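You operate a simulated robot arm through the tools that you are given. There is no shell and no other tool. Be economical: measure what you need, move in short steps, check, and stop when the job is done.

You run a simulated two-armed robot. Do the job below in one go: nothing can be reset, and whatever is moved stays where it is left.

## Task
The clamp force is too low: set it by the plate, clamp harder and test at the card's pressure.
Fine: clamp lever back to HOLD, pressure lever shut at that pressure; hold till the HOLD DONE lamp lights, pump stopped, drained to 0 bar.

It is judged by the outcome, as a careful person would: the job done as asked, and still so three seconds after it is handed in. It fails if anything else is knocked over, pushed out of place, dropped, spilled or broken.

## Robot
Two 7-joint arms with fingered hands on one trunk, on a base that drives. Base frame: it is fixed to the floor where the robot stands at the start and does not move with it; the origin is under the middle of the robot, x ahead of it, y to its left, z up. Units: mm, rad, N and s.
The left shoulder is at the start at [42, 170, 1164], the right one opposite. With the tool pointing down near the work surface each hand reaches from about 100 to 720 mm from the robot's upright axis, wherever it stands, measured 20 degrees to its own side. Places, roughly: clamp lever [500, -200, 800]; drain lever [700, -500, 500]; fill lever [800, -700, 900]; force knob [600, 0, 1000]; green button [600, -200, 500]; lamp strip [700, -300, 900]; pressure gauge [900, 300, 1200]; pressure knob [600, 0, 800]; pressure lever [800, -700, 600]; stop button [600, 0, 500]; test bench [800, 900, 500]; test card [1000, -750, 1250]; vent knob [600, -200, 1000]. Payload 4 kg a hand.
The TCP of each hand is the grasp point between the finger pads, 26 mm short of the fingertips. In the tool frame z runs along the fingers and y along their closing line. The gripper opens to 132 mm. The gripper's body begins 73 mm behind the TCP. The gripper is a hand of 4 fingers: y runs from the thumb to the fingers, the wrist lies at [0, 0, -224] in the tool frame.
Orientation is told as [roll, pitch, yaw] about the base's x, y, z axes, in that order, counted from this pose: with the fingers straight down and closing along the base's y, the tool's x points along the base's -x, its y along +y and its z along -z.

## Interface
- The arms move only by the tool drive_tool. It takes "left_motion", "right_motion" or both (then of equal length, played together; a hand with none holds still); each is a list that holds one entry, the list of rows, each a list of 6 numbers: the shift along the tool's x, y, z in mm, then the turn, a rotation vector about the tool's x, y, z in rad. In form: [[[tx, ty, tz, ax, ay, az], ...]]. A call has 1 to 8 rows; each row shifts and turns the commanded pose from where the row before left it, along the tool's axes as they then stand. Each row takes 0.2 s and may step no farther than 50 mm and 0.15 rad from the row before; otherwise, the whole call is refused. A pose out of reach is approached as far as the arm can. The call stops where the force on the tool passes 80 N (or 10 N more than at its start, if that is more) or the arm is blocked; 0.2 s more then pass. In this call time passes only in rows, and 0.2 s behind the last. It gives the time, the measured TCP pose, the force on the tool (base axes), the opening and the grip force at its end, in the units of the frame above (readings bear some noise), with the torque about the TCP (base axes, N m) and any sound that the robot's microphone picked up.
- Cameras (640 x 400 px; columns grow to the right, rows downward): "scene" is now at [117.9, -38.9, 1330.3]; the picture's right is [-0.45, -0.90, 0.00], its down [-0.57, 0.28, -0.77] and it looks along [0.69, -0.34, -0.64] (base axes); focal length 222 px, centre (320, 200). "left" rides on the left gripper at [-68, 2, -97] in its tool frame; the picture's right is [-0.02, -1.00, 0.00], its down [0.82, -0.02, -0.58] and it looks along [0.58, -0.02, 0.82] (tool axes); focal length 270 px, centre (320, 200). "right" rides on the right gripper at [68, 2, -97] in its tool frame; the picture's right is [-0.02, 1.00, 0.00], its down [-0.82, -0.02, -0.58] and it looks along [-0.58, -0.01, 0.82] (tool axes); focal length 270 px, centre (320, 200). There is no depth. A picture from a camera that has moved, and an enlarged one, comes with that camera's place and axes in the base frame and with its lens.
- capture(camera): a new picture of that camera. The clock stands still meanwhile.
- slide_trunk(by): slides the trunk up (or, below 0, down) by that many mm; the arms and the scene camera ride with it, the base frame stays. It gives what a move gives, with no picture.
- drive_base(legs): drives the robot by 1 to 6 legs, each [ahead, turn to the left] in mm and rad, along the robot's own axes; the way and the turn of a leg run together, so that a leg with both is an arc; at most 1500 mm and 3.142 rad a leg. The arms and the cameras ride along, it lands a little off, and it stops where it bumps. It gives what a move gives.
- finger_targets(finger1, finger2, finger3, thumb_bend, hand): sets how far each is bent, from 0 (flat) to 100 (curled in); at 30 the hand is open as for a grip, at 70 the pads meet at the TCP. One left out holds its place. A second passes; each finger stops where it meets its share of the squeeze, and holds until it gets a number again. It is the only way to open and close the hand. It gives what a move gives, with no picture; readings hold the bend of each and the force on the fingers (four entries, about 0 where the hand has none), thumb and palm.
- aim_head(pan, tilt): turns the head with the scene camera to pan (to the left, within 1.501 rad either way) and tilt (down, from -0.506 to 1.204), counted from straight ahead of the robot. It gives what a move gives.
- close_up(camera, box): a new picture of the part [left, top, right, bottom] of that camera's present view, enlarged. The clock stands still meanwhile.
- close_job(): hands the job in; it is judged then, once.

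Work in short steps. Places have to be worked out from the pictures, the camera data and where the tool is seen: move nearer, look again, correct. Check each grasp and each placing, and mend what went wrong. You have 120 turns and 100 pictures in all, those below and enlarged ones among them. Open the grippers and draw the arms clear of the work before you hand the job in, unless the task says otherwise; then end with one line.

The tools are called after "Request:" by a JSON object that holds its "op" and its "data". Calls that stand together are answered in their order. drive_tool: Moves the arms, as the interface text tells. Its arguments: {"type":"object","properties":{"left_motion":{"type":"array","items":{"type":"array","items":{"type":"array","items":{"type":"number"}}}},"right_motion":{"type":"array","items":{"type":"array","items":{"type":"array","items":{"type":"number"}}}}},"required":[]} The other tools are called the same way: slide_trunk (by) slides the trunk up or down; finger_targets (finger1, finger2, finger3, thumb_bend, hand) moves the fingers one by one; drive_base (legs) drives the base; aim_head (pan, tilt) turns the head that bears the scene camera; capture (camera) takes a picture; close_up (camera, box) takes an enlarged picture of a part of a camera's view; close_job () hands the job in.

At the start:

```text
time_s: 0.0
left_ee_pos: [470.7, -34.1, 1185.9]
left_tcp_rot: [-0.002, 0.0, 0.001]
left_wrist_force: [-0.6, -0.5, -0.2]
left_wrist_torque: [0.03, -0.02, 0.01]
left_grip_width: 131.9
left_finger_force: 0.0
left_shape: jaw
left_bend: [30.0, 30.0, 30.0, 30.0]
left_finger forces: [0.1, 0.0, 0.1, 0.0, 0.0, 0.0]
right_ee_pos: [388.2, -479.1, 1095.5]
right_tcp_rot: [0.001, 0.001, -0.001]
right_wrist_force: [0.0, 0.9, 0.2]
right_wrist_torque: [-0.02, 0.0, 0.03]
right_grip_width: 131.9
right_finger_force: 0.0
right_shape: jaw
right_bend: [30.0, 30.0, 30.0, 30.0]
right_finger forces: [0.0, 0.0, 0.0, 0.0, 0.0, 0.1]
trunk travel left (down, up): [-392.0, 363.0]
robot x, y, heading: [-3.5, 1.4, -0.001]
head pan, tilt: [-0.463, 0.691]
```

scene: 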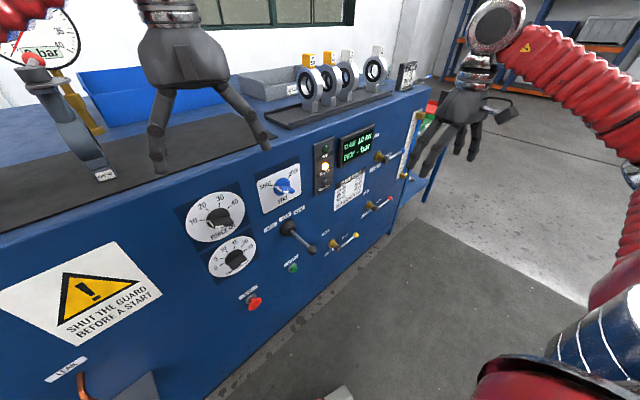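
right: 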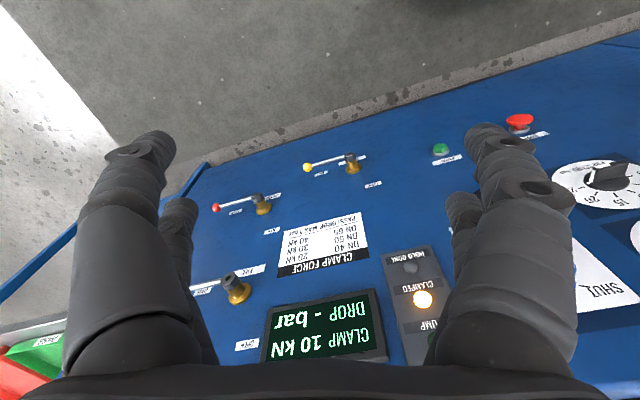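
left: 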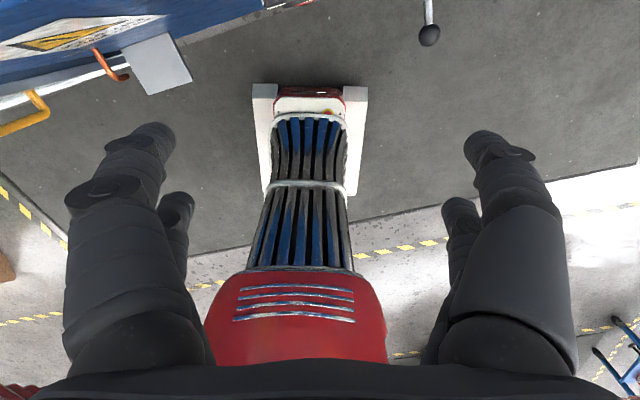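

I see the panel with knobs, levers, plate and card; I enlarge the panel parts to read them.

Request:
{"op": "close_up", "data": {"camera": "scene", "box": [180, 130, 340, 230]}}

Request:
{"op": "close_up", "data": {"camera": "scene", "box": [300, 110, 440, 200]}}

Request:
{"op": "close_up", "data": {"camera": "scene", "box": [190, 180, 400, 312]}}

Request:
{"op": "close_up", "data": {"camera": "scene", "box": [260, 40, 440, 150]}}

Request:
{"op": "aim_head", "data": {"pan": -0.2, "tilt": 0.3}}

```text
4.00 times, centred on (260, 180) of scene
camera zoom: at [117.9, -38.9, 1330.3], right [-0.45, -0.9, 0.0], down [-0.57, 0.28, -0.77], along [0.69, -0.34, -0.64], focal length 887 px, centre (560, 280)
```

zoom: 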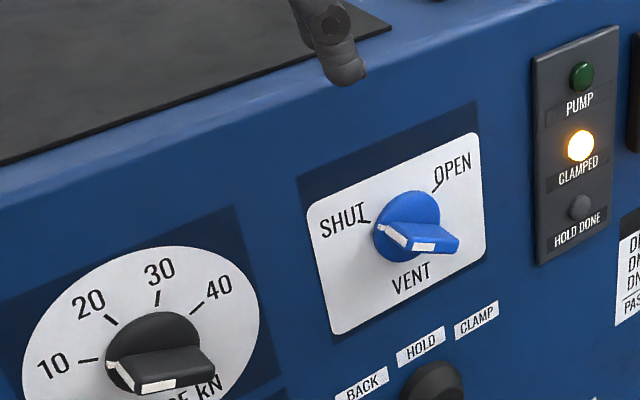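

```text
4.44 times, centred on (370, 155) of scene
camera zoom: at [117.9, -38.9, 1330.3], right [-0.45, -0.9, 0.0], down [-0.57, 0.28, -0.77], along [0.69, -0.34, -0.64], focal length 985 px, centre (98, 400)
```

zoom: 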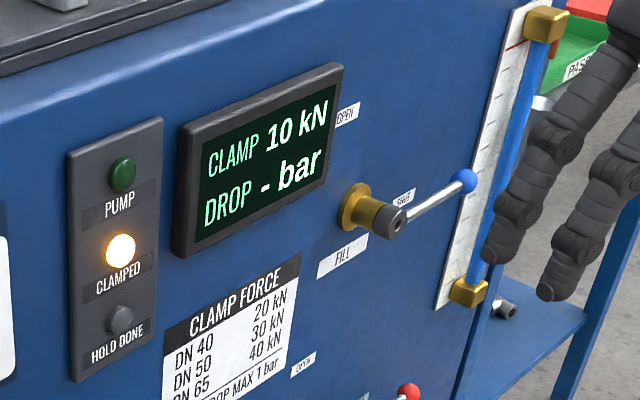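

```text
3.03 times, centred on (295, 246) of scene
camera zoom: at [117.9, -38.9, 1330.3], right [-0.45, -0.9, 0.0], down [-0.57, 0.28, -0.77], along [0.69, -0.34, -0.64], focal length 672 px, centre (396, 61)
```

zoom: 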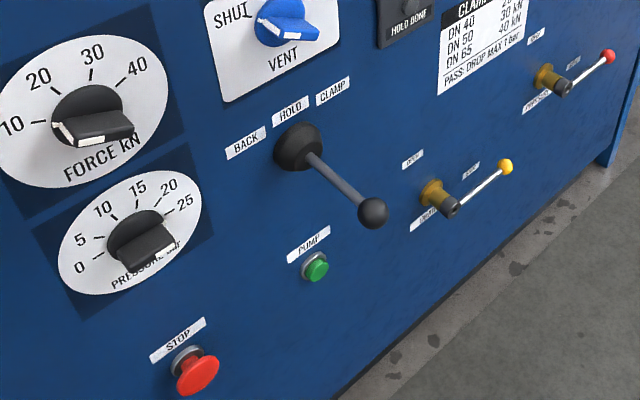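

```text
3.56 times, centred on (350, 95) of scene
camera zoom: at [117.9, -38.9, 1330.3], right [-0.45, -0.9, 0.0], down [-0.57, 0.28, -0.77], along [0.69, -0.34, -0.64], focal length 788 px, centre (213, 573)
```

zoom: 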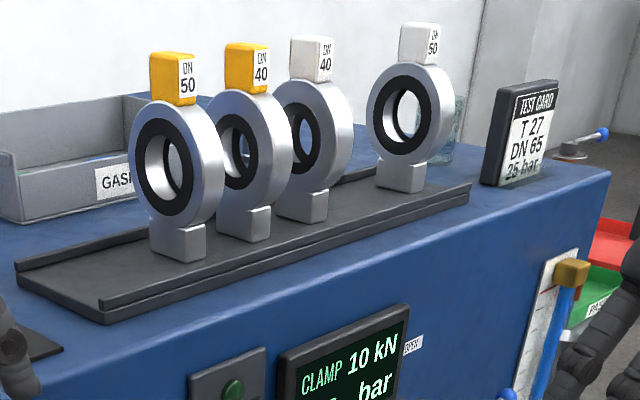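

```text
time_s: 0.9
left_ee_pos: [469.5, -32.8, 1186.8]
left_tcp_rot: [0.0, 0.001, 0.001]
left_wrist_force: [0.0, -0.6, -0.8]
left_wrist_torque: [0.0, -0.02, 0.0]
left_grip_width: 132.0
left_finger_force: 0.0
left_shape: jaw
left_bend: [30.0, 30.0, 30.0, 30.0]
left_finger forces: [0.0, 0.1, 0.1, 0.1, 0.0, 0.0]
right_ee_pos: [387.8, -479.2, 1095.6]
right_tcp_rot: [-0.001, 0.0, -0.002]
right_wrist_force: [-0.1, -0.1, 0.4]
right_wrist_torque: [0.03, 0.01, 0.0]
right_grip_width: 132.0
right_finger_force: 0.1
right_shape: jaw
right_bend: [30.0, 30.0, 30.0, 30.0]
right_finger forces: [0.1, 0.0, 0.0, 0.0, 0.1, 0.1]
trunk travel left (down, up): [-392.0, 363.0]
robot x, y, heading: [-0.4, -0.4, -0.003]
head pan, tilt: [-0.201, 0.3]
```

Plate: DN65 → 40 kN; the card reads DN 65, ~2? bar. I look at the scene more for the rest.

Request:
{"op": "capture", "data": {"camera": "scene"}}

Request:
{"op": "aim_head", "data": {"pan": -0.6, "tilt": 0.3}}

Request:
{"op": "capture", "data": {"camera": "scene"}}

```text
92 pictures are left
camera scene: at [133.1, -19.6, 1365.6], right [-0.2, -0.98, 0.0], down [-0.29, 0.06, -0.95], along [0.94, -0.19, -0.3], focal length 222 px, centre (320, 200)
```

scene: 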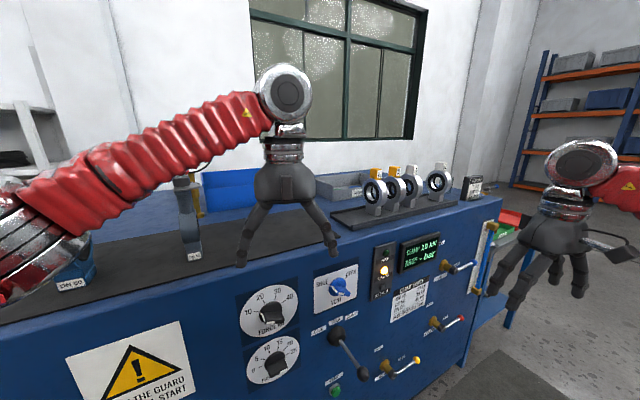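

```text
time_s: 1.7
left_ee_pos: [470.4, -33.4, 1186.3]
left_tcp_rot: [0.001, 0.0, 0.003]
left_wrist_force: [0.5, 0.7, 0.9]
left_wrist_torque: [-0.02, 0.0, -0.03]
left_grip_width: 131.9
left_finger_force: 0.0
left_shape: jaw
left_bend: [30.0, 30.0, 30.0, 30.0]
left_finger forces: [0.0, 0.0, 0.0, 0.0, 0.0, 0.0]
right_ee_pos: [387.6, -479.8, 1094.6]
right_tcp_rot: [0.0, 0.001, -0.003]
right_wrist_force: [0.0, 0.6, -0.5]
right_wrist_torque: [0.03, -0.02, 0.0]
right_grip_width: 132.2
right_finger_force: 0.0
right_shape: jaw
right_bend: [30.0, 30.0, 30.0, 30.0]
right_finger forces: [0.0, 0.0, 0.1, 0.0, 0.1, 0.1]
trunk travel left (down, up): [-392.0, 363.0]
robot x, y, heading: [-1.0, -1.8, -0.0]
head pan, tilt: [-0.6, 0.3]
```

```text
91 pictures are left
camera scene: at [118.7, -53.6, 1365.7], right [-0.56, -0.83, 0.0], down [-0.24, 0.17, -0.96], along [0.79, -0.54, -0.3], focal length 222 px, centre (320, 200)
```

scene: 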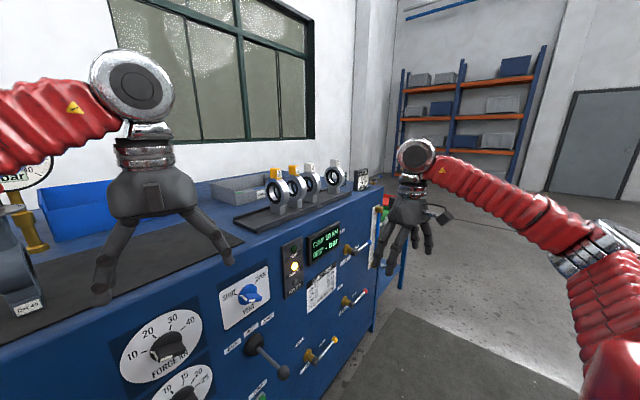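

Zoom the card, then look left at the bench with the valve.

Request:
{"op": "close_up", "data": {"camera": "scene", "box": [335, 155, 391, 190]}}

Request:
{"op": "aim_head", "data": {"pan": 0.5, "tilt": 0.5}}

Request:
{"op": "capture", "data": {"camera": "scene"}}

```text
11.43 times, centred on (363, 172) of scene
camera zoom: at [118.7, -53.6, 1365.7], right [-0.56, -0.83, 0.0], down [-0.24, 0.17, -0.96], along [0.79, -0.54, -0.3], focal length 2533 px, centre (-171, 514)
```

zoom: 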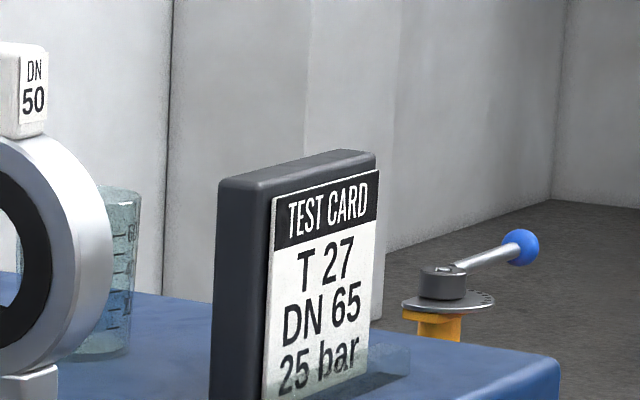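

```text
time_s: 3.1
left_ee_pos: [470.9, -33.7, 1186.9]
left_tcp_rot: [0.0, -0.001, 0.002]
left_wrist_force: [-0.1, 0.0, 0.2]
left_wrist_torque: [0.01, 0.04, 0.0]
left_grip_width: 131.7
left_finger_force: 0.0
left_shape: jaw
left_bend: [30.0, 30.0, 30.0, 30.0]
left_finger forces: [0.0, 0.0, 0.0, 0.0, 0.0, 0.0]
right_ee_pos: [388.5, -478.8, 1095.7]
right_tcp_rot: [-0.002, 0.002, -0.002]
right_wrist_force: [0.1, 0.0, 0.1]
right_wrist_torque: [0.01, 0.0, -0.01]
right_grip_width: 131.9
right_finger_force: 0.1
right_shape: jaw
right_bend: [30.0, 30.0, 30.0, 30.0]
right_finger forces: [0.0, 0.0, 0.0, 0.1, 0.0, 0.0]
trunk travel left (down, up): [-392.0, 363.0]
robot x, y, heading: [-1.0, -3.2, -0.001]
head pan, tilt: [0.499, 0.499]
```

```text
89 pictures are left
camera scene: at [121.5, 42.6, 1347.3], right [0.48, -0.88, 0.0], down [-0.42, -0.23, -0.88], along [0.77, 0.42, -0.48], focal length 222 px, centre (320, 200)
```

scene: 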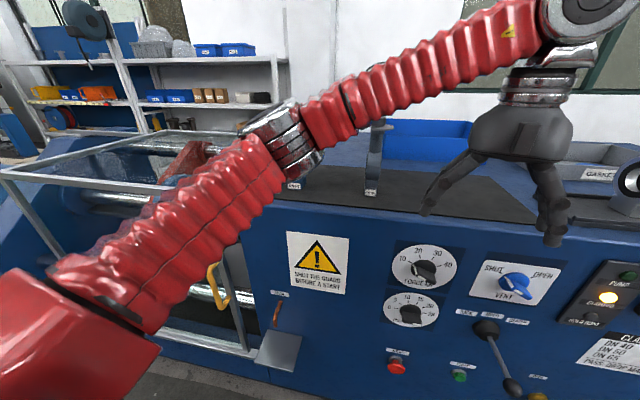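

Card: DN 65, 25 bar → 40 kN. I zoom into the guard/bench and the controls.

Request:
{"op": "close_up", "data": {"camera": "scene", "box": [0, 100, 320, 300]}}

Request:
{"op": "drive_tool", "data": {"left_motion": [[[0, 40, 0, 0, 0, 0], [0, 40, 0, 0, 0, 0], [0, 40, 0, 0, 0, 0], [0, 0, -40, 0, 0, 0], [0, 0, -40, 0, 0, 0], [0, 0, -40, 0, 0, 0], [30, 0, -30, 0, 0, 0], [30, 0, -30, 0, 0, 0]]]}}

Request:
{"op": "capture", "data": {"camera": "scene"}}

```text
2.00 times, centred on (160, 200) of scene
camera zoom: at [121.5, 42.6, 1347.3], right [0.48, -0.88, 0.0], down [-0.42, -0.23, -0.88], along [0.77, 0.42, -0.48], focal length 443 px, centre (640, 200)
```

zoom: 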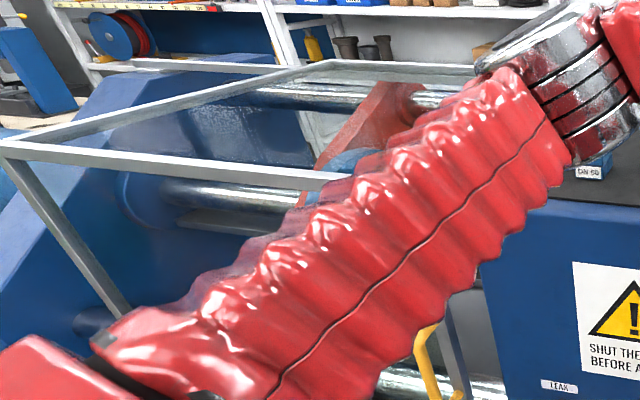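

```text
time_s: 4.9
left_ee_pos: [408.6, 84.7, 1369.5]
left_tcp_rot: [-0.001, -0.001, 0.001]
left_wrist_force: [-0.5, 0.1, -0.4]
left_wrist_torque: [0.01, -0.03, 0.02]
left_grip_width: 132.0
left_finger_force: 0.2
left_shape: jaw
left_bend: [30.0, 30.0, 30.0, 30.0]
left_finger forces: [0.1, 0.0, 0.0, 0.1, 0.0, 0.0]
right_ee_pos: [386.4, -480.8, 1096.8]
right_tcp_rot: [0.001, 0.001, -0.002]
right_wrist_force: [0.7, 0.6, 0.0]
right_wrist_torque: [0.03, -0.04, -0.02]
right_grip_width: 132.4
right_finger_force: 0.1
right_shape: jaw
right_bend: [30.0, 30.0, 30.0, 30.0]
right_finger forces: [0.0, 0.1, 0.0, 0.0, 0.0, 0.0]
trunk travel left (down, up): [-392.0, 363.0]
robot x, y, heading: [-3.7, 0.6, 0.001]
head pan, tilt: [0.499, 0.499]
```

```text
87 pictures are left
camera scene: at [119.7, 42.0, 1347.5], right [0.48, -0.88, 0.0], down [-0.42, -0.23, -0.88], along [0.77, 0.42, -0.48], focal length 222 px, centre (320, 200)
```

scene: 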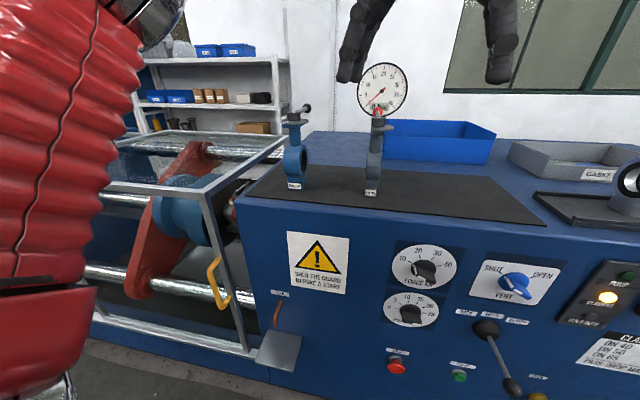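

The guard seems over the clamped valve; zoom to check its state and the gauge.

Request:
{"op": "close_up", "data": {"camera": "scene", "box": [80, 100, 320, 375]}}

Request:
{"op": "close_up", "data": {"camera": "scene", "box": [270, 60, 430, 200]}}

Request:
{"op": "close_up", "data": {"camera": "scene", "box": [370, 230, 640, 400]}}

```text
1.45 times, centred on (200, 238) of scene
camera zoom: at [119.7, 42.0, 1347.5], right [0.48, -0.88, 0.0], down [-0.42, -0.23, -0.88], along [0.77, 0.42, -0.48], focal length 322 px, centre (494, 146)
```

zoom: 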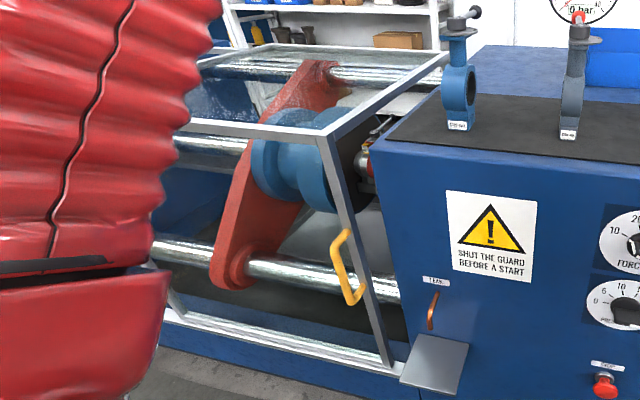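

```text
2.86 times, centred on (350, 130) of scene
camera zoom: at [119.7, 42.0, 1347.5], right [0.48, -0.88, 0.0], down [-0.42, -0.23, -0.88], along [0.77, 0.42, -0.48], focal length 633 px, centre (234, 400)
```

zoom: 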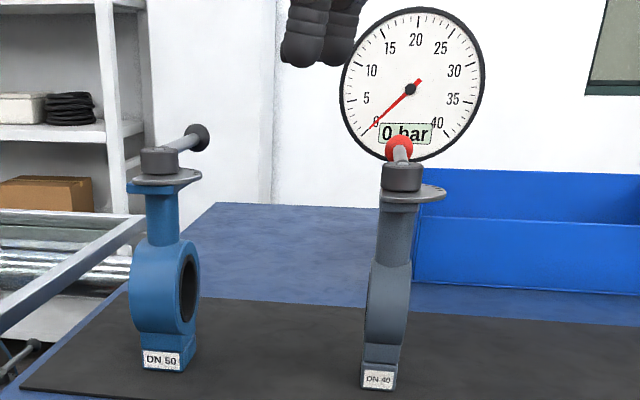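

```text
2.35 times, centred on (505, 315) of scene
camera zoom: at [119.7, 42.0, 1347.5], right [0.48, -0.88, 0.0], down [-0.42, -0.23, -0.88], along [0.77, 0.42, -0.48], focal length 522 px, centre (-115, -71)
```

zoom: 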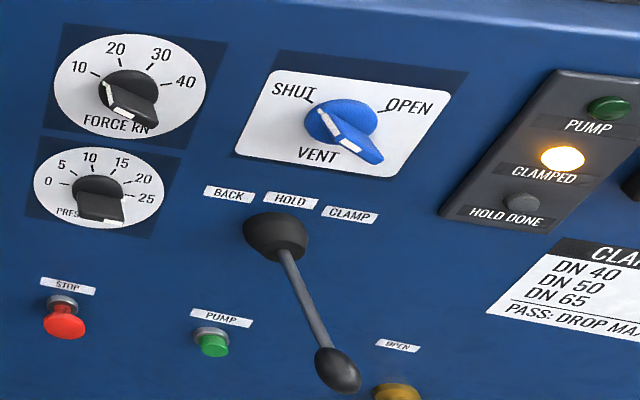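

Everything reads: guard shut, gauge 0 bar, clamp at 10 kN. I pitch both hands so the fingers point forward at the panel, to get frontal views with the hand cameras.

Request:
{"op": "drive_tool", "data": {"left_motion": [[[0, -8, 40, 0, -0.15, 0], [6, -8, 39, 0, -0.15, 0], [11.8, -8, 38, 0, -0.15, 0], [17.4, -8, 36, 0, -0.15, 0], [22.6, -8, 33, 0, -0.15, 0], [27.3, -8, 29.3, 0, -0.15, 0], [31.3, -8, 24.9, 0, -0.15, 0], [34.7, -8, 19.9, 0, -0.15, 0]]], "right_motion": [[[0, 0, 0, 0, -0.15, 0], [0, 0, 0, 0, -0.15, 0], [0, 0, 0, 0, -0.15, 0], [0, 0, 0, 0, -0.15, 0], [0, 0, 0, 0, -0.15, 0], [0, 0, 0, 0, -0.15, 0], [0, 0, 0, 0, -0.15, 0], [0, 0, 0, 0, -0.15, 0]]]}}

Request:
{"op": "drive_tool", "data": {"left_motion": [[[37, 0, 14, 0, -0.15, 0], [39, 0, 9, 0, -0.15, 0], [40, 0, 3, 0, -0.071, 0], [0, 0, 0, 0, 0, 0]]], "right_motion": [[[0, 0, 0, 0, -0.15, 0], [0, 0, 0, 0, -0.15, 0], [0, 0, 0, 0, -0.071, 0], [0, 0, 0, 0, 0, 0]]]}}

Request:
{"op": "capture", "data": {"camera": "left"}}

Request:
{"op": "capture", "data": {"camera": "right"}}

```text
time_s: 6.7
left_ee_pos: [408.2, 20.2, 1047.6]
left_tcp_rot: [-0.001, -1.201, 0.0]
left_wrist_force: [0.6, -0.1, 0.0]
left_wrist_torque: [-0.01, 0.0, 0.03]
left_grip_width: 132.0
left_finger_force: 0.1
left_shape: jaw
left_bend: [30.0, 30.0, 30.0, 30.0]
left_finger forces: [0.0, 0.0, 0.0, 0.1, 0.1, 0.1]
right_ee_pos: [386.5, -480.9, 1096.9]
right_tcp_rot: [0.01, -1.203, -0.009]
right_wrist_force: [-0.4, 0.1, -0.2]
right_wrist_torque: [0.03, -0.03, 0.03]
right_grip_width: 131.7
right_finger_force: 0.1
right_shape: jaw
right_bend: [30.0, 30.0, 30.0, 30.0]
right_finger forces: [0.0, 0.0, 0.0, 0.1, 0.0, 0.0]
trunk travel left (down, up): [-392.0, 363.0]
robot x, y, heading: [2.4, -0.9, 0.004]
head pan, tilt: [0.499, 0.499]
```

```text
time_s: 7.7
left_ee_pos: [458.8, 22.4, 958.1]
left_tcp_rot: [-1.024, -1.549, 1.056]
left_wrist_force: [0.1, 0.4, 0.5]
left_wrist_torque: [-0.01, -0.02, 0.01]
left_grip_width: 132.1
left_finger_force: 0.1
left_shape: jaw
left_bend: [30.0, 30.0, 30.0, 30.0]
left_finger forces: [0.0, 0.0, 0.0, 0.1, 0.0, 0.0]
left hand out of reach, approached as far as the arm can: row 2, 3
right_ee_pos: [387.9, -479.7, 1096.1]
right_tcp_rot: [-1.337, -1.57, 1.335]
right_wrist_force: [-0.1, 0.8, 0.1]
right_wrist_torque: [-0.03, 0.01, -0.02]
right_grip_width: 132.1
right_finger_force: 0.0
right_shape: jaw
right_bend: [30.0, 30.0, 30.0, 30.0]
right_finger forces: [0.0, 0.0, 0.0, 0.1, 0.1, 0.0]
trunk travel left (down, up): [-392.0, 363.0]
robot x, y, heading: [-0.1, 2.6, -0.002]
head pan, tilt: [0.499, 0.499]
```

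```text
83 pictures are left
camera left: at [363.0, 21.5, 1027.9], right [0.03, -1.0, 0.04], down [-0.58, -0.05, -0.81], along [0.81, 0.0, -0.59], focal length 270 px, centre (320, 200)
```

left: 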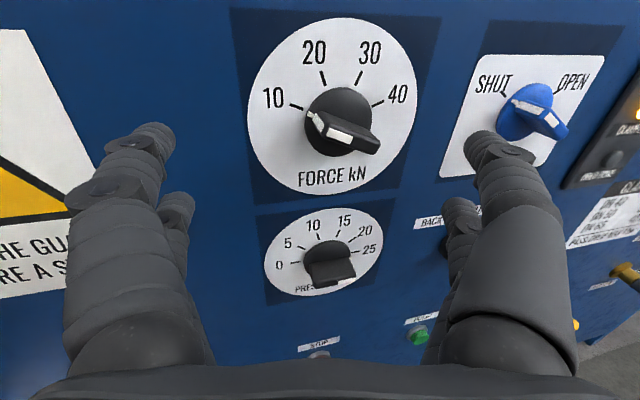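

```text
82 pictures are left
camera right: at [292.0, -477.1, 1027.3], right [0.0, 1.0, 0.02], down [-0.58, -0.02, 0.82], along [0.82, -0.01, 0.58], focal length 270 px, centre (320, 200)
```

right: 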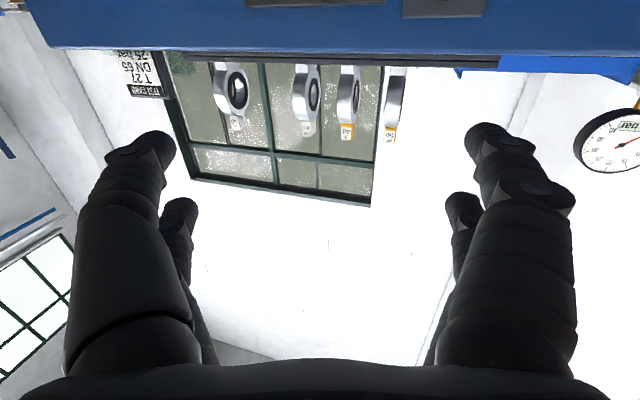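

The left view fits a panel yawed ~18° to me (its normal ≈ [0.95, 0.31]). I drive along it so all controls lie between both arms, ending square to the panel.

Request:
{"op": "drive_base", "data": {"legs": [[0, -1.26], [470, 0], [0, 1.571], [-60, 0]]}}

Request:
{"op": "aim_head", "data": {"pan": 0.0, "tilt": 0.6}}

Request:
{"op": "capture", "data": {"camera": "scene"}}

```text
time_s: 10.9
left_ee_pos: [239.9, -399.0, 955.2]
left_tcp_rot: [-0.396, -1.546, -0.65]
left_wrist_force: [0.1, -1.0, -0.4]
left_wrist_torque: [-0.03, 0.01, -0.01]
left_grip_width: 132.1
left_finger_force: 0.1
left_shape: jaw
left_bend: [30.0, 30.0, 30.0, 30.0]
left_finger forces: [0.1, 0.0, 0.0, 0.0, 0.1, 0.1]
right_ee_pos: [-237.0, -572.6, 1095.7]
right_tcp_rot: [0.779, -1.569, -1.862]
right_wrist_force: [0.1, 1.2, -0.7]
right_wrist_torque: [0.01, 0.01, -0.01]
right_grip_width: 132.2
right_finger_force: 0.1
right_shape: jaw
right_bend: [30.0, 30.0, 30.0, 30.0]
right_finger forces: [0.0, 0.0, 0.0, 0.1, 0.0, 0.0]
trunk travel left (down, up): [-392.0, 363.0]
robot x, y, heading: [42.3, 18.0, -1.116]
head pan, tilt: [0.499, 0.499]
stopped in leg 1: the robot was blocked; the commanded pose is now the measured one
```

```text
time_s: 11.8
left_ee_pos: [241.6, -397.8, 956.5]
left_tcp_rot: [-0.467, -1.548, -0.581]
left_wrist_force: [-0.1, 0.0, -0.9]
left_wrist_torque: [-0.01, 0.01, -0.03]
left_grip_width: 132.2
left_finger_force: 0.0
left_shape: jaw
left_bend: [30.0, 30.0, 30.0, 30.0]
left_finger forces: [0.1, 0.0, 0.1, 0.0, 0.0, 0.1]
right_ee_pos: [-236.5, -571.6, 1096.9]
right_tcp_rot: [1.272, -1.57, -2.356]
right_wrist_force: [0.2, 0.3, -1.7]
right_wrist_torque: [0.01, -0.01, 0.01]
right_grip_width: 131.9
right_finger_force: 0.0
right_shape: jaw
right_bend: [30.0, 30.0, 30.0, 30.0]
right_finger forces: [0.0, 0.0, 0.1, 0.2, 0.0, 0.0]
trunk travel left (down, up): [-392.0, 363.0]
robot x, y, heading: [41.5, 16.3, -1.111]
head pan, tilt: [0.0, 0.6]
```

```text
81 pictures are left
camera scene: at [98.3, -97.6, 1338.3], right [-0.9, -0.44, 0.0], down [-0.25, 0.51, -0.82], along [0.36, -0.74, -0.57], focal length 222 px, centre (320, 200)
```

scene: 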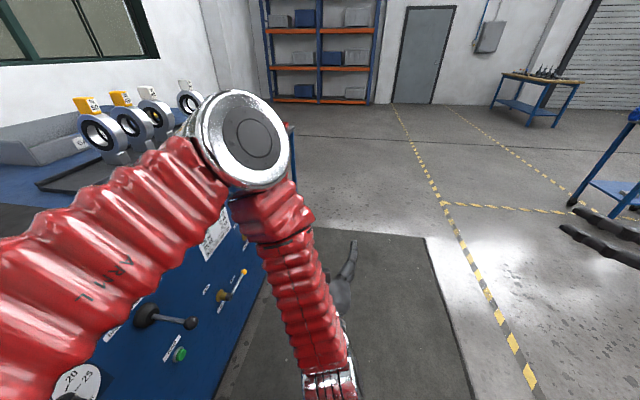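

Blocked at heading −1.11; I look to the left to find what touches.

Request:
{"op": "aim_head", "data": {"pan": 1.2, "tilt": 0.8}}

Request:
{"op": "capture", "data": {"camera": "scene"}}

Request:
{"op": "aim_head", "data": {"pan": -1.2, "tilt": 0.8}}

Request:
{"op": "capture", "data": {"camera": "scene"}}

```text
time_s: 13.2
left_ee_pos: [242.2, -398.0, 956.6]
left_tcp_rot: [-0.448, -1.547, -0.599]
left_wrist_force: [-0.4, 0.6, -0.2]
left_wrist_torque: [-0.01, 0.01, -0.02]
left_grip_width: 131.9
left_finger_force: 0.0
left_shape: jaw
left_bend: [30.0, 30.0, 30.0, 30.0]
left_finger forces: [0.0, 0.0, 0.0, 0.0, 0.0, 0.0]
right_ee_pos: [-236.7, -571.8, 1097.2]
right_tcp_rot: [1.277, -1.571, -2.362]
right_wrist_force: [0.7, 0.4, -0.1]
right_wrist_torque: [-0.01, 0.03, 0.0]
right_grip_width: 131.6
right_finger_force: 0.1
right_shape: jaw
right_bend: [30.0, 30.0, 30.0, 30.0]
right_finger forces: [0.0, 0.1, 0.0, 0.0, 0.0, 0.1]
trunk travel left (down, up): [-392.0, 363.0]
robot x, y, heading: [40.3, 20.6, -1.112]
head pan, tilt: [1.201, 0.799]
```

```text
80 pictures are left
camera scene: at [139.7, -11.4, 1321.4], right [0.09, -1.0, 0.0], down [-0.71, -0.06, -0.7], along [0.69, 0.06, -0.72], focal length 222 px, centre (320, 200)
```

scene: 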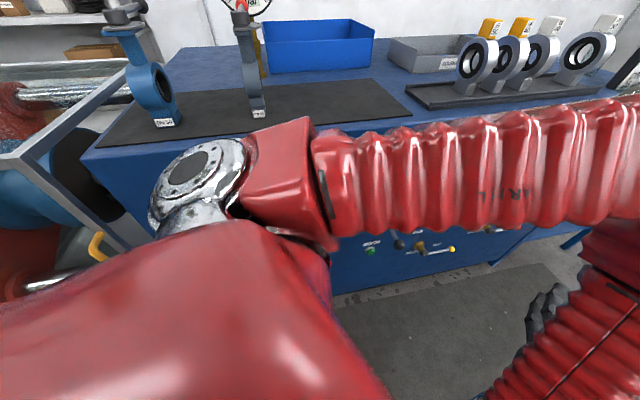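

```text
time_s: 15.4
left_ee_pos: [241.0, -398.1, 955.9]
left_tcp_rot: [-0.453, -1.548, -0.595]
left_wrist_force: [0.1, -0.6, 0.4]
left_wrist_torque: [-0.04, -0.01, 0.0]
left_grip_width: 132.0
left_finger_force: 0.1
left_shape: jaw
left_bend: [30.0, 30.0, 30.0, 30.0]
left_finger forces: [0.1, 0.0, 0.1, 0.0, 0.1, 0.0]
right_ee_pos: [-236.7, -572.1, 1096.6]
right_tcp_rot: [1.297, -1.572, -2.382]
right_wrist_force: [-0.1, -0.5, 0.1]
right_wrist_torque: [0.02, 0.03, 0.0]
right_grip_width: 132.2
right_finger_force: 0.1
right_shape: jaw
right_bend: [30.0, 30.0, 30.0, 30.0]
right_finger forces: [0.0, 0.0, 0.0, 0.0, 0.1, 0.1]
trunk travel left (down, up): [-392.0, 363.0]
robot x, y, heading: [42.3, 16.4, -1.112]
head pan, tilt: [-1.201, 0.799]
```

```text
79 pictures are left
camera scene: at [4.7, -77.6, 1321.4], right [-0.74, 0.68, 0.0], down [0.49, 0.53, -0.7], along [-0.47, -0.51, -0.72], focal length 222 px, centre (320, 200)
```

scene: 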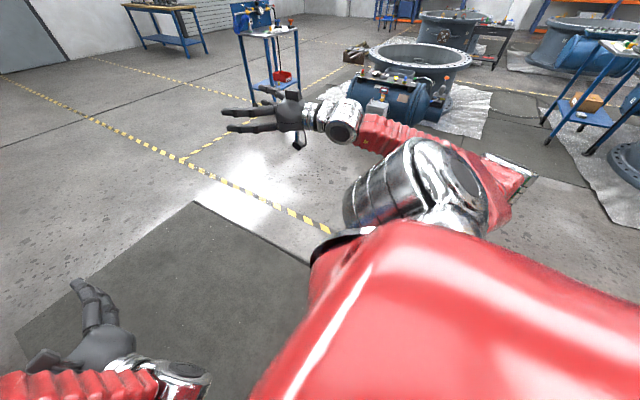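

The left elbow pokes toward the bench edge. I turn back, back off, and then go round with more clearance.

Request:
{"op": "drive_base", "data": {"legs": [[0, 1.1], [-280, 0], [0, -1.26], [480, 0], [0, 1.571]]}}

Request:
{"op": "aim_head", "data": {"pan": 0.0, "tilt": 0.5}}

Request:
{"op": "capture", "data": {"camera": "scene"}}

```text
time_s: 18.4
left_ee_pos: [496.2, -71.7, 955.8]
left_tcp_rot: [-0.523, -1.547, 0.402]
left_wrist_force: [0.7, 1.1, -0.5]
left_wrist_torque: [-0.01, 0.0, -0.03]
left_grip_width: 132.2
left_finger_force: 0.1
left_shape: jaw
left_bend: [30.0, 30.0, 30.0, 30.0]
left_finger forces: [0.0, 0.1, 0.0, 0.1, 0.0, 0.1]
right_ee_pos: [348.0, -557.7, 1098.1]
right_tcp_rot: [0.655, -1.57, -0.808]
right_wrist_force: [-0.2, 0.4, -0.1]
right_wrist_torque: [-0.01, -0.02, 0.0]
right_grip_width: 131.9
right_finger_force: 0.1
right_shape: jaw
right_bend: [30.0, 30.0, 30.0, 30.0]
right_finger forces: [0.0, 0.0, 0.1, 0.1, 0.0, 0.0]
trunk travel left (down, up): [-392.0, 363.0]
robot x, y, heading: [32.2, -17.7, -0.178]
head pan, tilt: [-1.201, 0.799]
stopped in leg 1: the robot was blocked; the commanded pose is now the measured one
```

```text
time_s: 19.8
left_ee_pos: [496.3, -73.3, 956.2]
left_tcp_rot: [-0.491, -1.546, 0.369]
left_wrist_force: [-0.1, 0.0, 0.6]
left_wrist_torque: [-0.02, 0.01, 0.04]
left_grip_width: 131.8
left_finger_force: 0.0
left_shape: jaw
left_bend: [30.0, 30.0, 30.0, 30.0]
left_finger forces: [0.0, 0.0, 0.0, 0.0, 0.0, 0.1]
right_ee_pos: [347.6, -559.0, 1097.3]
right_tcp_rot: [0.974, -1.57, -1.129]
right_wrist_force: [-0.8, -0.3, 0.9]
right_wrist_torque: [0.01, 0.0, -0.01]
right_grip_width: 131.8
right_finger_force: 0.1
right_shape: jaw
right_bend: [30.0, 30.0, 30.0, 30.0]
right_finger forces: [0.0, 0.1, 0.0, 0.1, 0.0, 0.0]
trunk travel left (down, up): [-392.0, 363.0]
robot x, y, heading: [36.0, -16.7, -0.177]
head pan, tilt: [0.0, 0.499]
```

```text
78 pictures are left
camera scene: at [164.4, -41.8, 1347.3], right [-0.18, -0.98, 0.0], down [-0.47, 0.08, -0.88], along [0.86, -0.15, -0.48], focal length 222 px, centre (320, 200)
```

scene: 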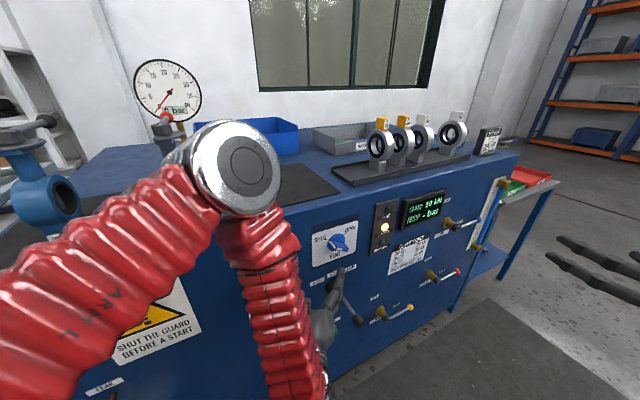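

The left hand has come close to the clamp lever. I back straight off before turning any more.

Request:
{"op": "drive_base", "data": {"legs": [[-300, 0]]}}

Request:
{"op": "capture", "data": {"camera": "scene"}}

```text
time_s: 21.8
left_ee_pos: [198.4, -20.5, 957.0]
left_tcp_rot: [-0.518, -1.548, 0.397]
left_wrist_force: [0.3, 0.6, -0.2]
left_wrist_torque: [0.02, -0.02, 0.03]
left_grip_width: 132.3
left_finger_force: 0.1
left_shape: jaw
left_bend: [30.0, 30.0, 30.0, 30.0]
left_finger forces: [0.0, 0.0, 0.0, 0.0, 0.1, 0.0]
right_ee_pos: [50.9, -505.6, 1097.2]
right_tcp_rot: [1.366, -1.569, -1.519]
right_wrist_force: [-0.3, 0.0, 0.0]
right_wrist_torque: [0.03, 0.04, 0.01]
right_grip_width: 131.9
right_finger_force: 0.1
right_shape: jaw
right_bend: [30.0, 30.0, 30.0, 30.0]
right_finger forces: [0.1, 0.1, 0.0, 0.1, 0.0, 0.0]
trunk travel left (down, up): [-392.0, 363.0]
robot x, y, heading: [-263.0, 33.8, -0.175]
head pan, tilt: [0.0, 0.499]
```

```text
77 pictures are left
camera scene: at [-132.7, 11.2, 1347.5], right [-0.17, -0.98, 0.0], down [-0.47, 0.08, -0.88], along [0.86, -0.15, -0.48], focal length 222 px, centre (320, 200)
```

scene: 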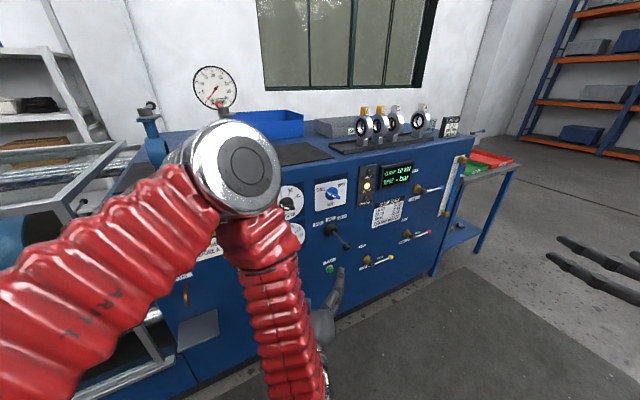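

Clear now. Turn, run along the panel, turn square to it.

Request:
{"op": "drive_base", "data": {"legs": [[0, -1.085], [590, 0], [0, 1.571], [130, 0]]}}

Request:
{"op": "capture", "data": {"camera": "scene"}}

```text
time_s: 24.9
left_ee_pos: [-44.5, -386.3, 957.7]
left_tcp_rot: [-0.525, -1.545, -0.572]
left_wrist_force: [-0.1, 0.0, 0.2]
left_wrist_torque: [-0.04, -0.02, 0.02]
left_grip_width: 132.0
left_finger_force: 0.0
left_shape: jaw
left_bend: [30.0, 30.0, 30.0, 30.0]
left_finger forces: [0.0, 0.1, 0.0, 0.1, 0.0, 0.1]
right_ee_pos: [-535.7, -530.5, 1097.5]
right_tcp_rot: [1.084, -1.568, -2.225]
right_wrist_force: [-0.2, 0.9, 0.0]
right_wrist_torque: [0.0, 0.0, 0.0]
right_grip_width: 131.5
right_finger_force: 0.1
right_shape: jaw
right_bend: [30.0, 30.0, 30.0, 30.0]
right_finger forces: [0.0, 0.0, 0.1, 0.1, 0.0, 0.0]
trunk travel left (down, up): [-392.0, 363.0]
robot x, y, heading: [-219.3, 47.8, -1.183]
head pan, tilt: [0.0, 0.499]
stopped in leg 1: the robot was blocked; the commanded pose is now the measured one
```

```text
76 pictures are left
camera scene: at [-171.4, -75.8, 1347.2], right [-0.93, -0.38, 0.0], down [-0.18, 0.45, -0.88], along [0.33, -0.81, -0.48], focal length 222 px, centre (320, 200)
```

scene: 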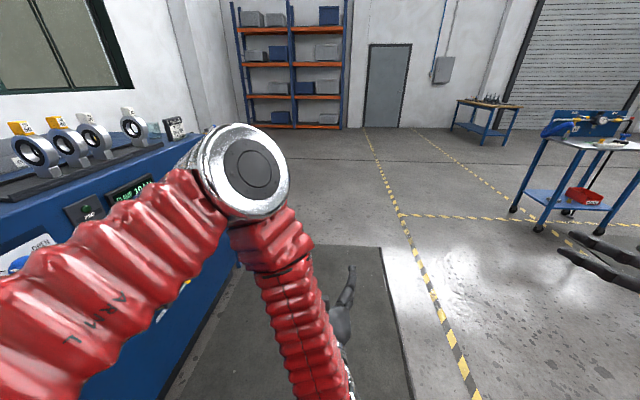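

Blocked again though the panel is far away; I look right/back and down to find out what it is.

Request:
{"op": "aim_head", "data": {"pan": -1.5, "tilt": 0.6}}

Request:
{"op": "capture", "data": {"camera": "scene"}}

Request:
{"op": "aim_head", "data": {"pan": 1.5, "tilt": 0.8}}

Request:
{"op": "capture", "data": {"camera": "scene"}}

```text
time_s: 26.5
left_ee_pos: [-45.4, -384.8, 957.9]
left_tcp_rot: [-0.559, -1.544, -0.54]
left_wrist_force: [0.5, 0.8, -0.8]
left_wrist_torque: [-0.02, -0.03, 0.01]
left_grip_width: 132.1
left_finger_force: 0.1
left_shape: jaw
left_bend: [30.0, 30.0, 30.0, 30.0]
left_finger forces: [0.0, 0.0, 0.0, 0.1, 0.0, 0.1]
right_ee_pos: [-535.7, -530.1, 1099.3]
right_tcp_rot: [1.328, -1.569, -2.47]
right_wrist_force: [0.0, -0.3, 0.6]
right_wrist_torque: [0.0, 0.01, 0.0]
right_grip_width: 131.8
right_finger_force: 0.1
right_shape: jaw
right_bend: [30.0, 30.0, 30.0, 30.0]
right_finger forces: [0.0, 0.1, 0.0, 0.0, 0.0, 0.1]
trunk travel left (down, up): [-392.0, 363.0]
robot x, y, heading: [-220.7, 45.1, -1.183]
head pan, tilt: [-1.499, 0.6]
```

```text
75 pictures are left
camera scene: at [-284.5, -29.1, 1338.3], right [-0.44, 0.9, 0.0], down [0.51, 0.25, -0.83], along [-0.74, -0.36, -0.56], focal length 222 px, centre (320, 200)
```

scene: 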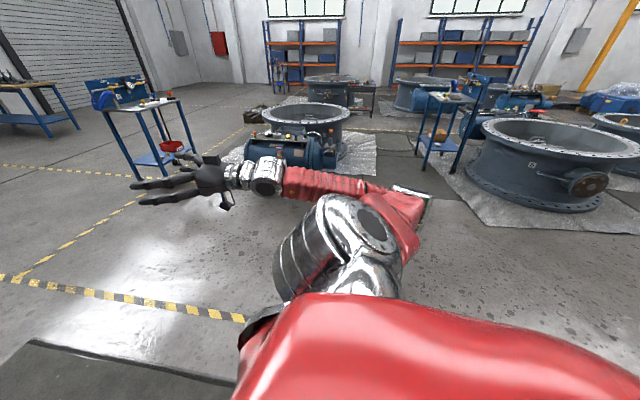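

```text
time_s: 29.1
left_ee_pos: [-47.4, -384.8, 958.0]
left_tcp_rot: [-0.551, -1.544, -0.543]
left_wrist_force: [-0.3, -0.3, -0.1]
left_wrist_torque: [-0.06, 0.0, 0.02]
left_grip_width: 131.6
left_finger_force: 0.1
left_shape: jaw
left_bend: [30.0, 30.0, 30.0, 30.0]
left_finger forces: [0.1, 0.0, 0.0, 0.1, 0.1, 0.0]
right_ee_pos: [-534.9, -530.1, 1098.2]
right_tcp_rot: [1.355, -1.567, -2.492]
right_wrist_force: [-0.3, -0.3, -0.2]
right_wrist_torque: [-0.04, 0.01, 0.03]
right_grip_width: 131.9
right_finger_force: 0.1
right_shape: jaw
right_bend: [30.0, 30.0, 30.0, 30.0]
right_finger forces: [0.0, 0.0, 0.0, 0.0, 0.0, 0.1]
trunk travel left (down, up): [-392.0, 363.0]
robot x, y, heading: [-220.8, 48.9, -1.183]
head pan, tilt: [1.499, 0.799]
```

```text
74 pictures are left
camera scene: at [-128.5, 34.9, 1321.4], right [0.31, -0.95, 0.0], down [-0.68, -0.22, -0.7], along [0.66, 0.22, -0.72], focal length 222 px, centre (320, 200)
```

scene: 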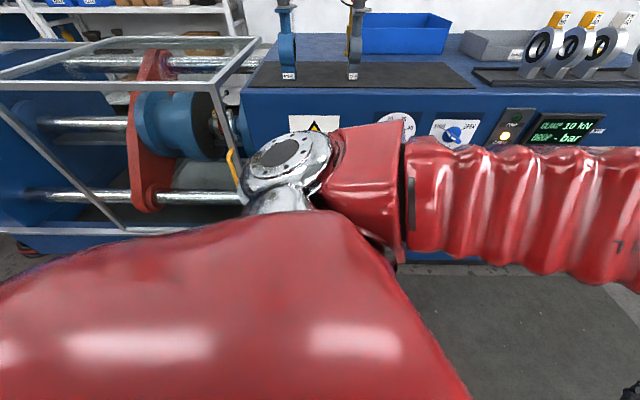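

Nothing is near; perhaps long pivots just fall short. I continue with separate smaller legs.

Request:
{"op": "drive_base", "data": {"legs": [[300, -0.08], [300, 0]]}}

```text
time_s: 32.9
left_ee_pos: [109.9, -974.8, 956.9]
left_tcp_rot: [-0.533, -1.543, -0.651]
left_wrist_force: [-0.5, -0.7, -0.6]
left_wrist_torque: [0.02, 0.01, 0.0]
left_grip_width: 132.0
left_finger_force: 0.1
left_shape: jaw
left_bend: [30.0, 30.0, 30.0, 30.0]
left_finger forces: [0.0, 0.0, 0.0, 0.0, 0.0, 0.0]
right_ee_pos: [-389.9, -1077.2, 1097.4]
right_tcp_rot: [0.842, -1.567, -2.067]
right_wrist_force: [0.8, 0.1, 0.3]
right_wrist_torque: [-0.05, 0.01, 0.01]
right_grip_width: 131.7
right_finger_force: 0.1
right_shape: jaw
right_bend: [30.0, 30.0, 30.0, 30.0]
right_finger forces: [0.1, 0.0, 0.0, 0.0, 0.0, 0.0]
trunk travel left (down, up): [-392.0, 363.0]
robot x, y, heading: [-30.4, -529.9, -1.263]
head pan, tilt: [1.499, 0.799]
```

Good: ~495 mm along the panel, 730 mm off it. Now turn left in two legs.

Request:
{"op": "drive_base", "data": {"legs": [[0, 0.8]]}}

Request:
{"op": "drive_base", "data": {"legs": [[0, 0.77]]}}

Request:
{"op": "aim_head", "data": {"pan": 0.0, "tilt": 0.4}}

Request:
{"op": "capture", "data": {"camera": "scene"}}

```text
time_s: 35.8
left_ee_pos: [387.7, -737.8, 958.5]
left_tcp_rot: [-0.579, -1.546, 0.196]
left_wrist_force: [-0.1, 0.2, -0.2]
left_wrist_torque: [-0.01, -0.03, -0.01]
left_grip_width: 131.9
left_finger_force: 0.0
left_shape: jaw
left_bend: [30.0, 30.0, 30.0, 30.0]
left_finger forces: [0.0, 0.0, 0.0, 0.0, 0.0, 0.1]
right_ee_pos: [112.2, -1167.6, 1100.4]
right_tcp_rot: [0.404, -1.57, -0.829]
right_wrist_force: [-0.7, -0.9, 0.1]
right_wrist_torque: [0.03, -0.05, -0.01]
right_grip_width: 131.8
right_finger_force: 0.0
right_shape: jaw
right_bend: [30.0, 30.0, 30.0, 30.0]
right_finger forces: [0.0, 0.0, 0.0, 0.0, 0.1, 0.0]
trunk travel left (down, up): [-392.0, 363.0]
robot x, y, heading: [-44.3, -556.9, -0.466]
head pan, tilt: [1.499, 0.799]
stopped in leg 1: the robot was blocked; the commanded pose is now the measured one
```

```text
time_s: 38.4
left_ee_pos: [397.1, -394.7, 962.0]
left_tcp_rot: [-0.267, -1.52, 0.65]
left_wrist_force: [-0.2, -0.4, 0.0]
left_wrist_torque: [0.02, 0.0, -0.02]
left_grip_width: 132.0
left_finger_force: 0.0
left_shape: jaw
left_bend: [30.0, 30.0, 30.0, 30.0]
left_finger forces: [0.0, 0.0, 0.0, 0.1, 0.0, 0.1]
right_ee_pos: [493.8, -895.0, 1098.0]
right_tcp_rot: [2.181, -1.568, -1.84]
right_wrist_force: [0.1, 0.6, -0.7]
right_wrist_torque: [-0.01, -0.02, -0.02]
right_grip_width: 131.9
right_finger_force: 0.0
right_shape: jaw
right_bend: [30.0, 30.0, 30.0, 30.0]
right_finger forces: [0.0, 0.0, 0.1, 0.0, 0.1, 0.1]
trunk travel left (down, up): [-392.0, 363.0]
robot x, y, heading: [-34.6, -589.9, 0.287]
head pan, tilt: [1.499, 0.799]
```

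```text
time_s: 40.0
left_ee_pos: [396.8, -394.8, 964.0]
left_tcp_rot: [-0.274, -1.519, 0.655]
left_wrist_force: [-0.2, 0.7, 0.0]
left_wrist_torque: [0.02, -0.02, -0.01]
left_grip_width: 131.7
left_finger_force: 0.0
left_shape: jaw
left_bend: [30.0, 30.0, 30.0, 30.0]
left_finger forces: [0.0, 0.0, 0.1, 0.1, 0.0, 0.0]
right_ee_pos: [493.0, -894.5, 1098.1]
right_tcp_rot: [2.549, -1.568, -2.207]
right_wrist_force: [0.7, -0.5, 0.2]
right_wrist_torque: [-0.02, 0.02, -0.01]
right_grip_width: 132.0
right_finger_force: 0.2
right_shape: jaw
right_bend: [30.0, 30.0, 30.0, 30.0]
right_finger forces: [0.0, 0.0, 0.1, 0.0, 0.0, 0.0]
trunk travel left (down, up): [-392.0, 363.0]
robot x, y, heading: [-36.1, -586.1, 0.284]
head pan, tilt: [0.0, 0.4]
```

```text
73 pictures are left
camera scene: at [92.2, -553.0, 1356.5], right [0.28, -0.96, 0.0], down [-0.37, -0.11, -0.92], along [0.88, 0.26, -0.39], focal length 222 px, centre (320, 200)
```

scene: 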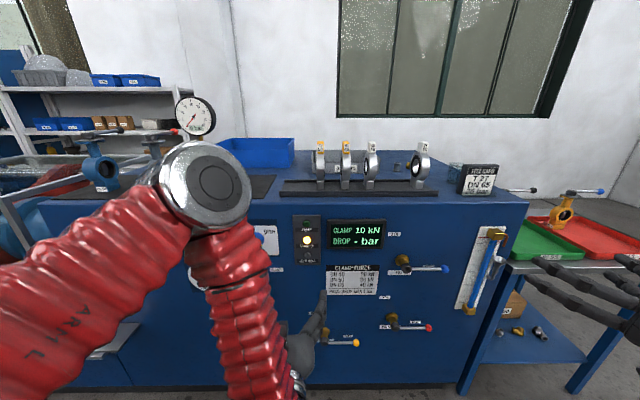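

Square to the panel now, 750 mm off. I move the left hand left in front of the dials, and drive 130 mm ahead.

Request:
{"op": "drive_tool", "data": {"left_motion": [[[0, 45, 0, 0, 0, 0], [0, 45, 0, 0, 0, 0], [0, 45, 0, 0, 0, 0], [0, 45, 0, 0, 0, 0], [0, 45, 0, 0, 0, 0], [0, 45, 0, 0, 0, 0], [0, 40, 0, 0, 0, 0]]]}}

Request:
{"op": "drive_base", "data": {"legs": [[130, 0.025]]}}

Request:
{"op": "capture", "data": {"camera": "left"}}

Request:
{"op": "capture", "data": {"camera": "scene"}}

```text
time_s: 41.6
left_ee_pos: [379.7, -312.9, 1032.1]
left_tcp_rot: [-0.261, -1.519, 0.648]
left_wrist_force: [-0.6, 0.1, 0.0]
left_wrist_torque: [0.01, 0.03, 0.02]
left_grip_width: 132.0
left_finger_force: 0.1
left_shape: jaw
left_bend: [30.0, 30.0, 30.0, 30.0]
left_finger forces: [0.0, 0.0, 0.1, 0.1, 0.0, 0.0]
left hand out of reach, approached as far as the arm can: row 1, 2, 3, 4, 5, 6, 7
right_ee_pos: [490.8, -894.7, 1099.0]
right_tcp_rot: [2.494, -1.568, -2.152]
right_wrist_force: [-0.1, 0.8, 0.1]
right_wrist_torque: [0.02, -0.02, -0.04]
right_grip_width: 132.2
right_finger_force: 0.1
right_shape: jaw
right_bend: [30.0, 30.0, 30.0, 30.0]
right_finger forces: [0.0, 0.0, 0.1, 0.0, 0.0, 0.1]
trunk travel left (down, up): [-392.0, 363.0]
robot x, y, heading: [-35.5, -588.7, 0.285]
head pan, tilt: [0.0, 0.4]
```

```text
time_s: 42.9
left_ee_pos: [498.9, -265.6, 1032.1]
left_tcp_rot: [-0.243, -1.513, 0.656]
left_wrist_force: [0.2, -0.4, 0.0]
left_wrist_torque: [-0.01, -0.01, -0.02]
left_grip_width: 132.1
left_finger_force: 0.0
left_shape: jaw
left_bend: [30.0, 30.0, 30.0, 30.0]
left_finger forces: [0.0, 0.0, 0.0, 0.0, 0.0, 0.0]
right_ee_pos: [625.9, -842.5, 1097.7]
right_tcp_rot: [1.983, -1.569, -1.614]
right_wrist_force: [0.6, -0.3, -0.2]
right_wrist_torque: [-0.01, 0.0, 0.02]
right_grip_width: 132.0
right_finger_force: 0.2
right_shape: jaw
right_bend: [30.0, 30.0, 30.0, 30.0]
right_finger forces: [0.1, 0.0, 0.0, 0.0, 0.0, 0.0]
trunk travel left (down, up): [-392.0, 363.0]
robot x, y, heading: [92.1, -554.5, 0.312]
head pan, tilt: [0.0, 0.4]
```

```text
72 pictures are left
camera left: at [412.5, -300.8, 1105.4], right [0.4, -0.91, 0.04], down [-0.56, -0.28, -0.78], along [0.73, 0.29, -0.62], focal length 270 px, centre (320, 200)
```

left: 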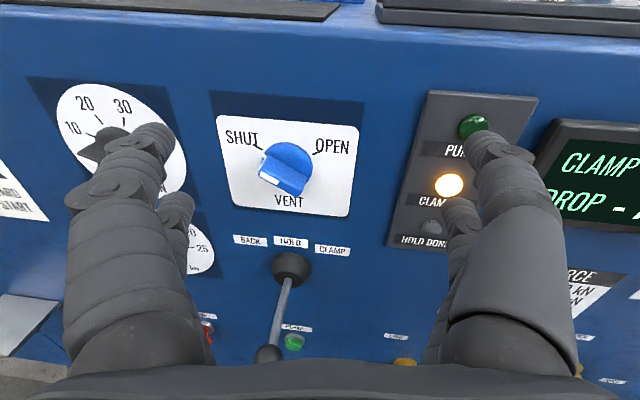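

```text
71 pictures are left
camera scene: at [218.3, -512.3, 1356.2], right [0.31, -0.95, 0.0], down [-0.37, -0.12, -0.92], along [0.88, 0.28, -0.39], focal length 222 px, centre (320, 200)
```

scene: 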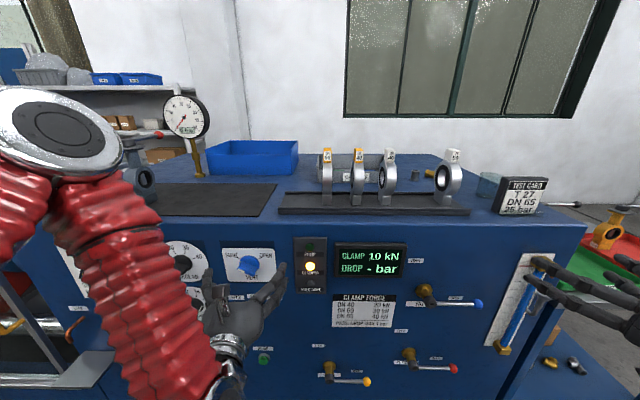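

Good position. Zoom on the vent knob and display from here.

Request:
{"op": "close_up", "data": {"camera": "left", "box": [200, 90, 380, 210]}}

Request:
{"op": "close_up", "data": {"camera": "scene", "box": [300, 230, 570, 400]}}

Request:
{"op": "close_up", "data": {"camera": "scene", "box": [150, 220, 330, 340]}}

```text
3.33 times, centred on (290, 150) of left
camera zoom: at [412.5, -300.8, 1105.4], right [0.4, -0.91, 0.04], down [-0.56, -0.28, -0.78], along [0.73, 0.29, -0.62], focal length 901 px, centre (420, 367)
```

zoom: 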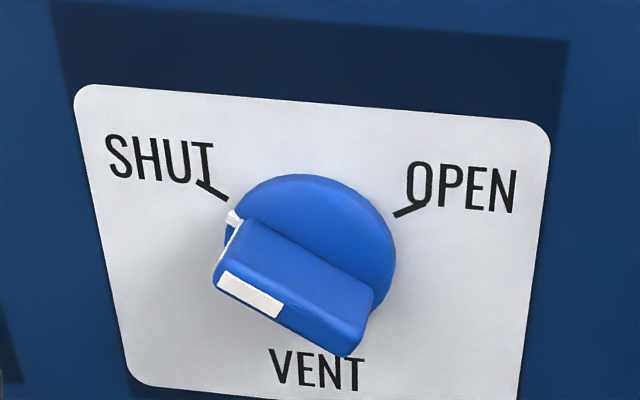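

```text
2.35 times, centred on (435, 315) of scene
camera zoom: at [218.3, -512.3, 1356.2], right [0.31, -0.95, 0.0], down [-0.37, -0.12, -0.92], along [0.88, 0.28, -0.39], focal length 522 px, centre (49, -71)
```

zoom: 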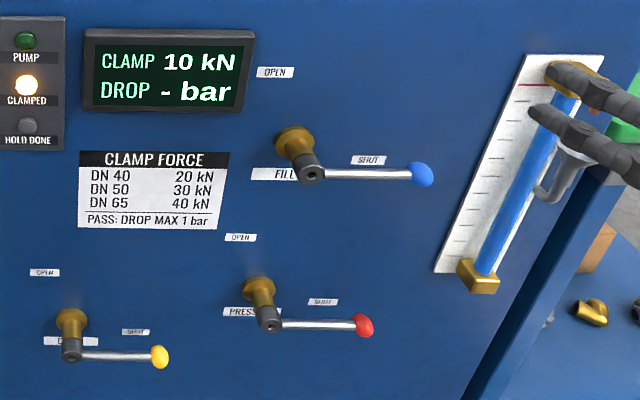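

```text
3.33 times, centred on (240, 280) of scene
camera zoom: at [218.3, -512.3, 1356.2], right [0.31, -0.95, 0.0], down [-0.37, -0.12, -0.92], along [0.88, 0.28, -0.39], focal length 739 px, centre (587, -67)
```

zoom: 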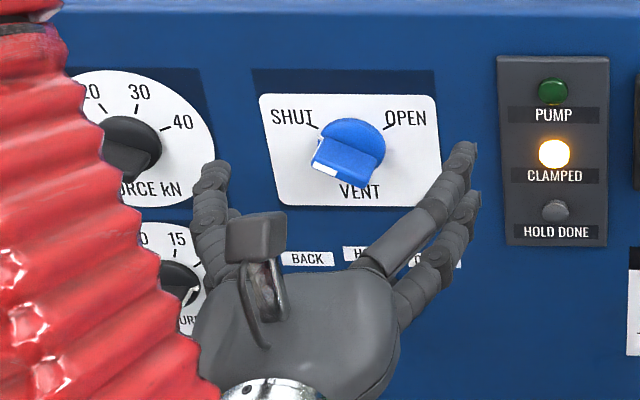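

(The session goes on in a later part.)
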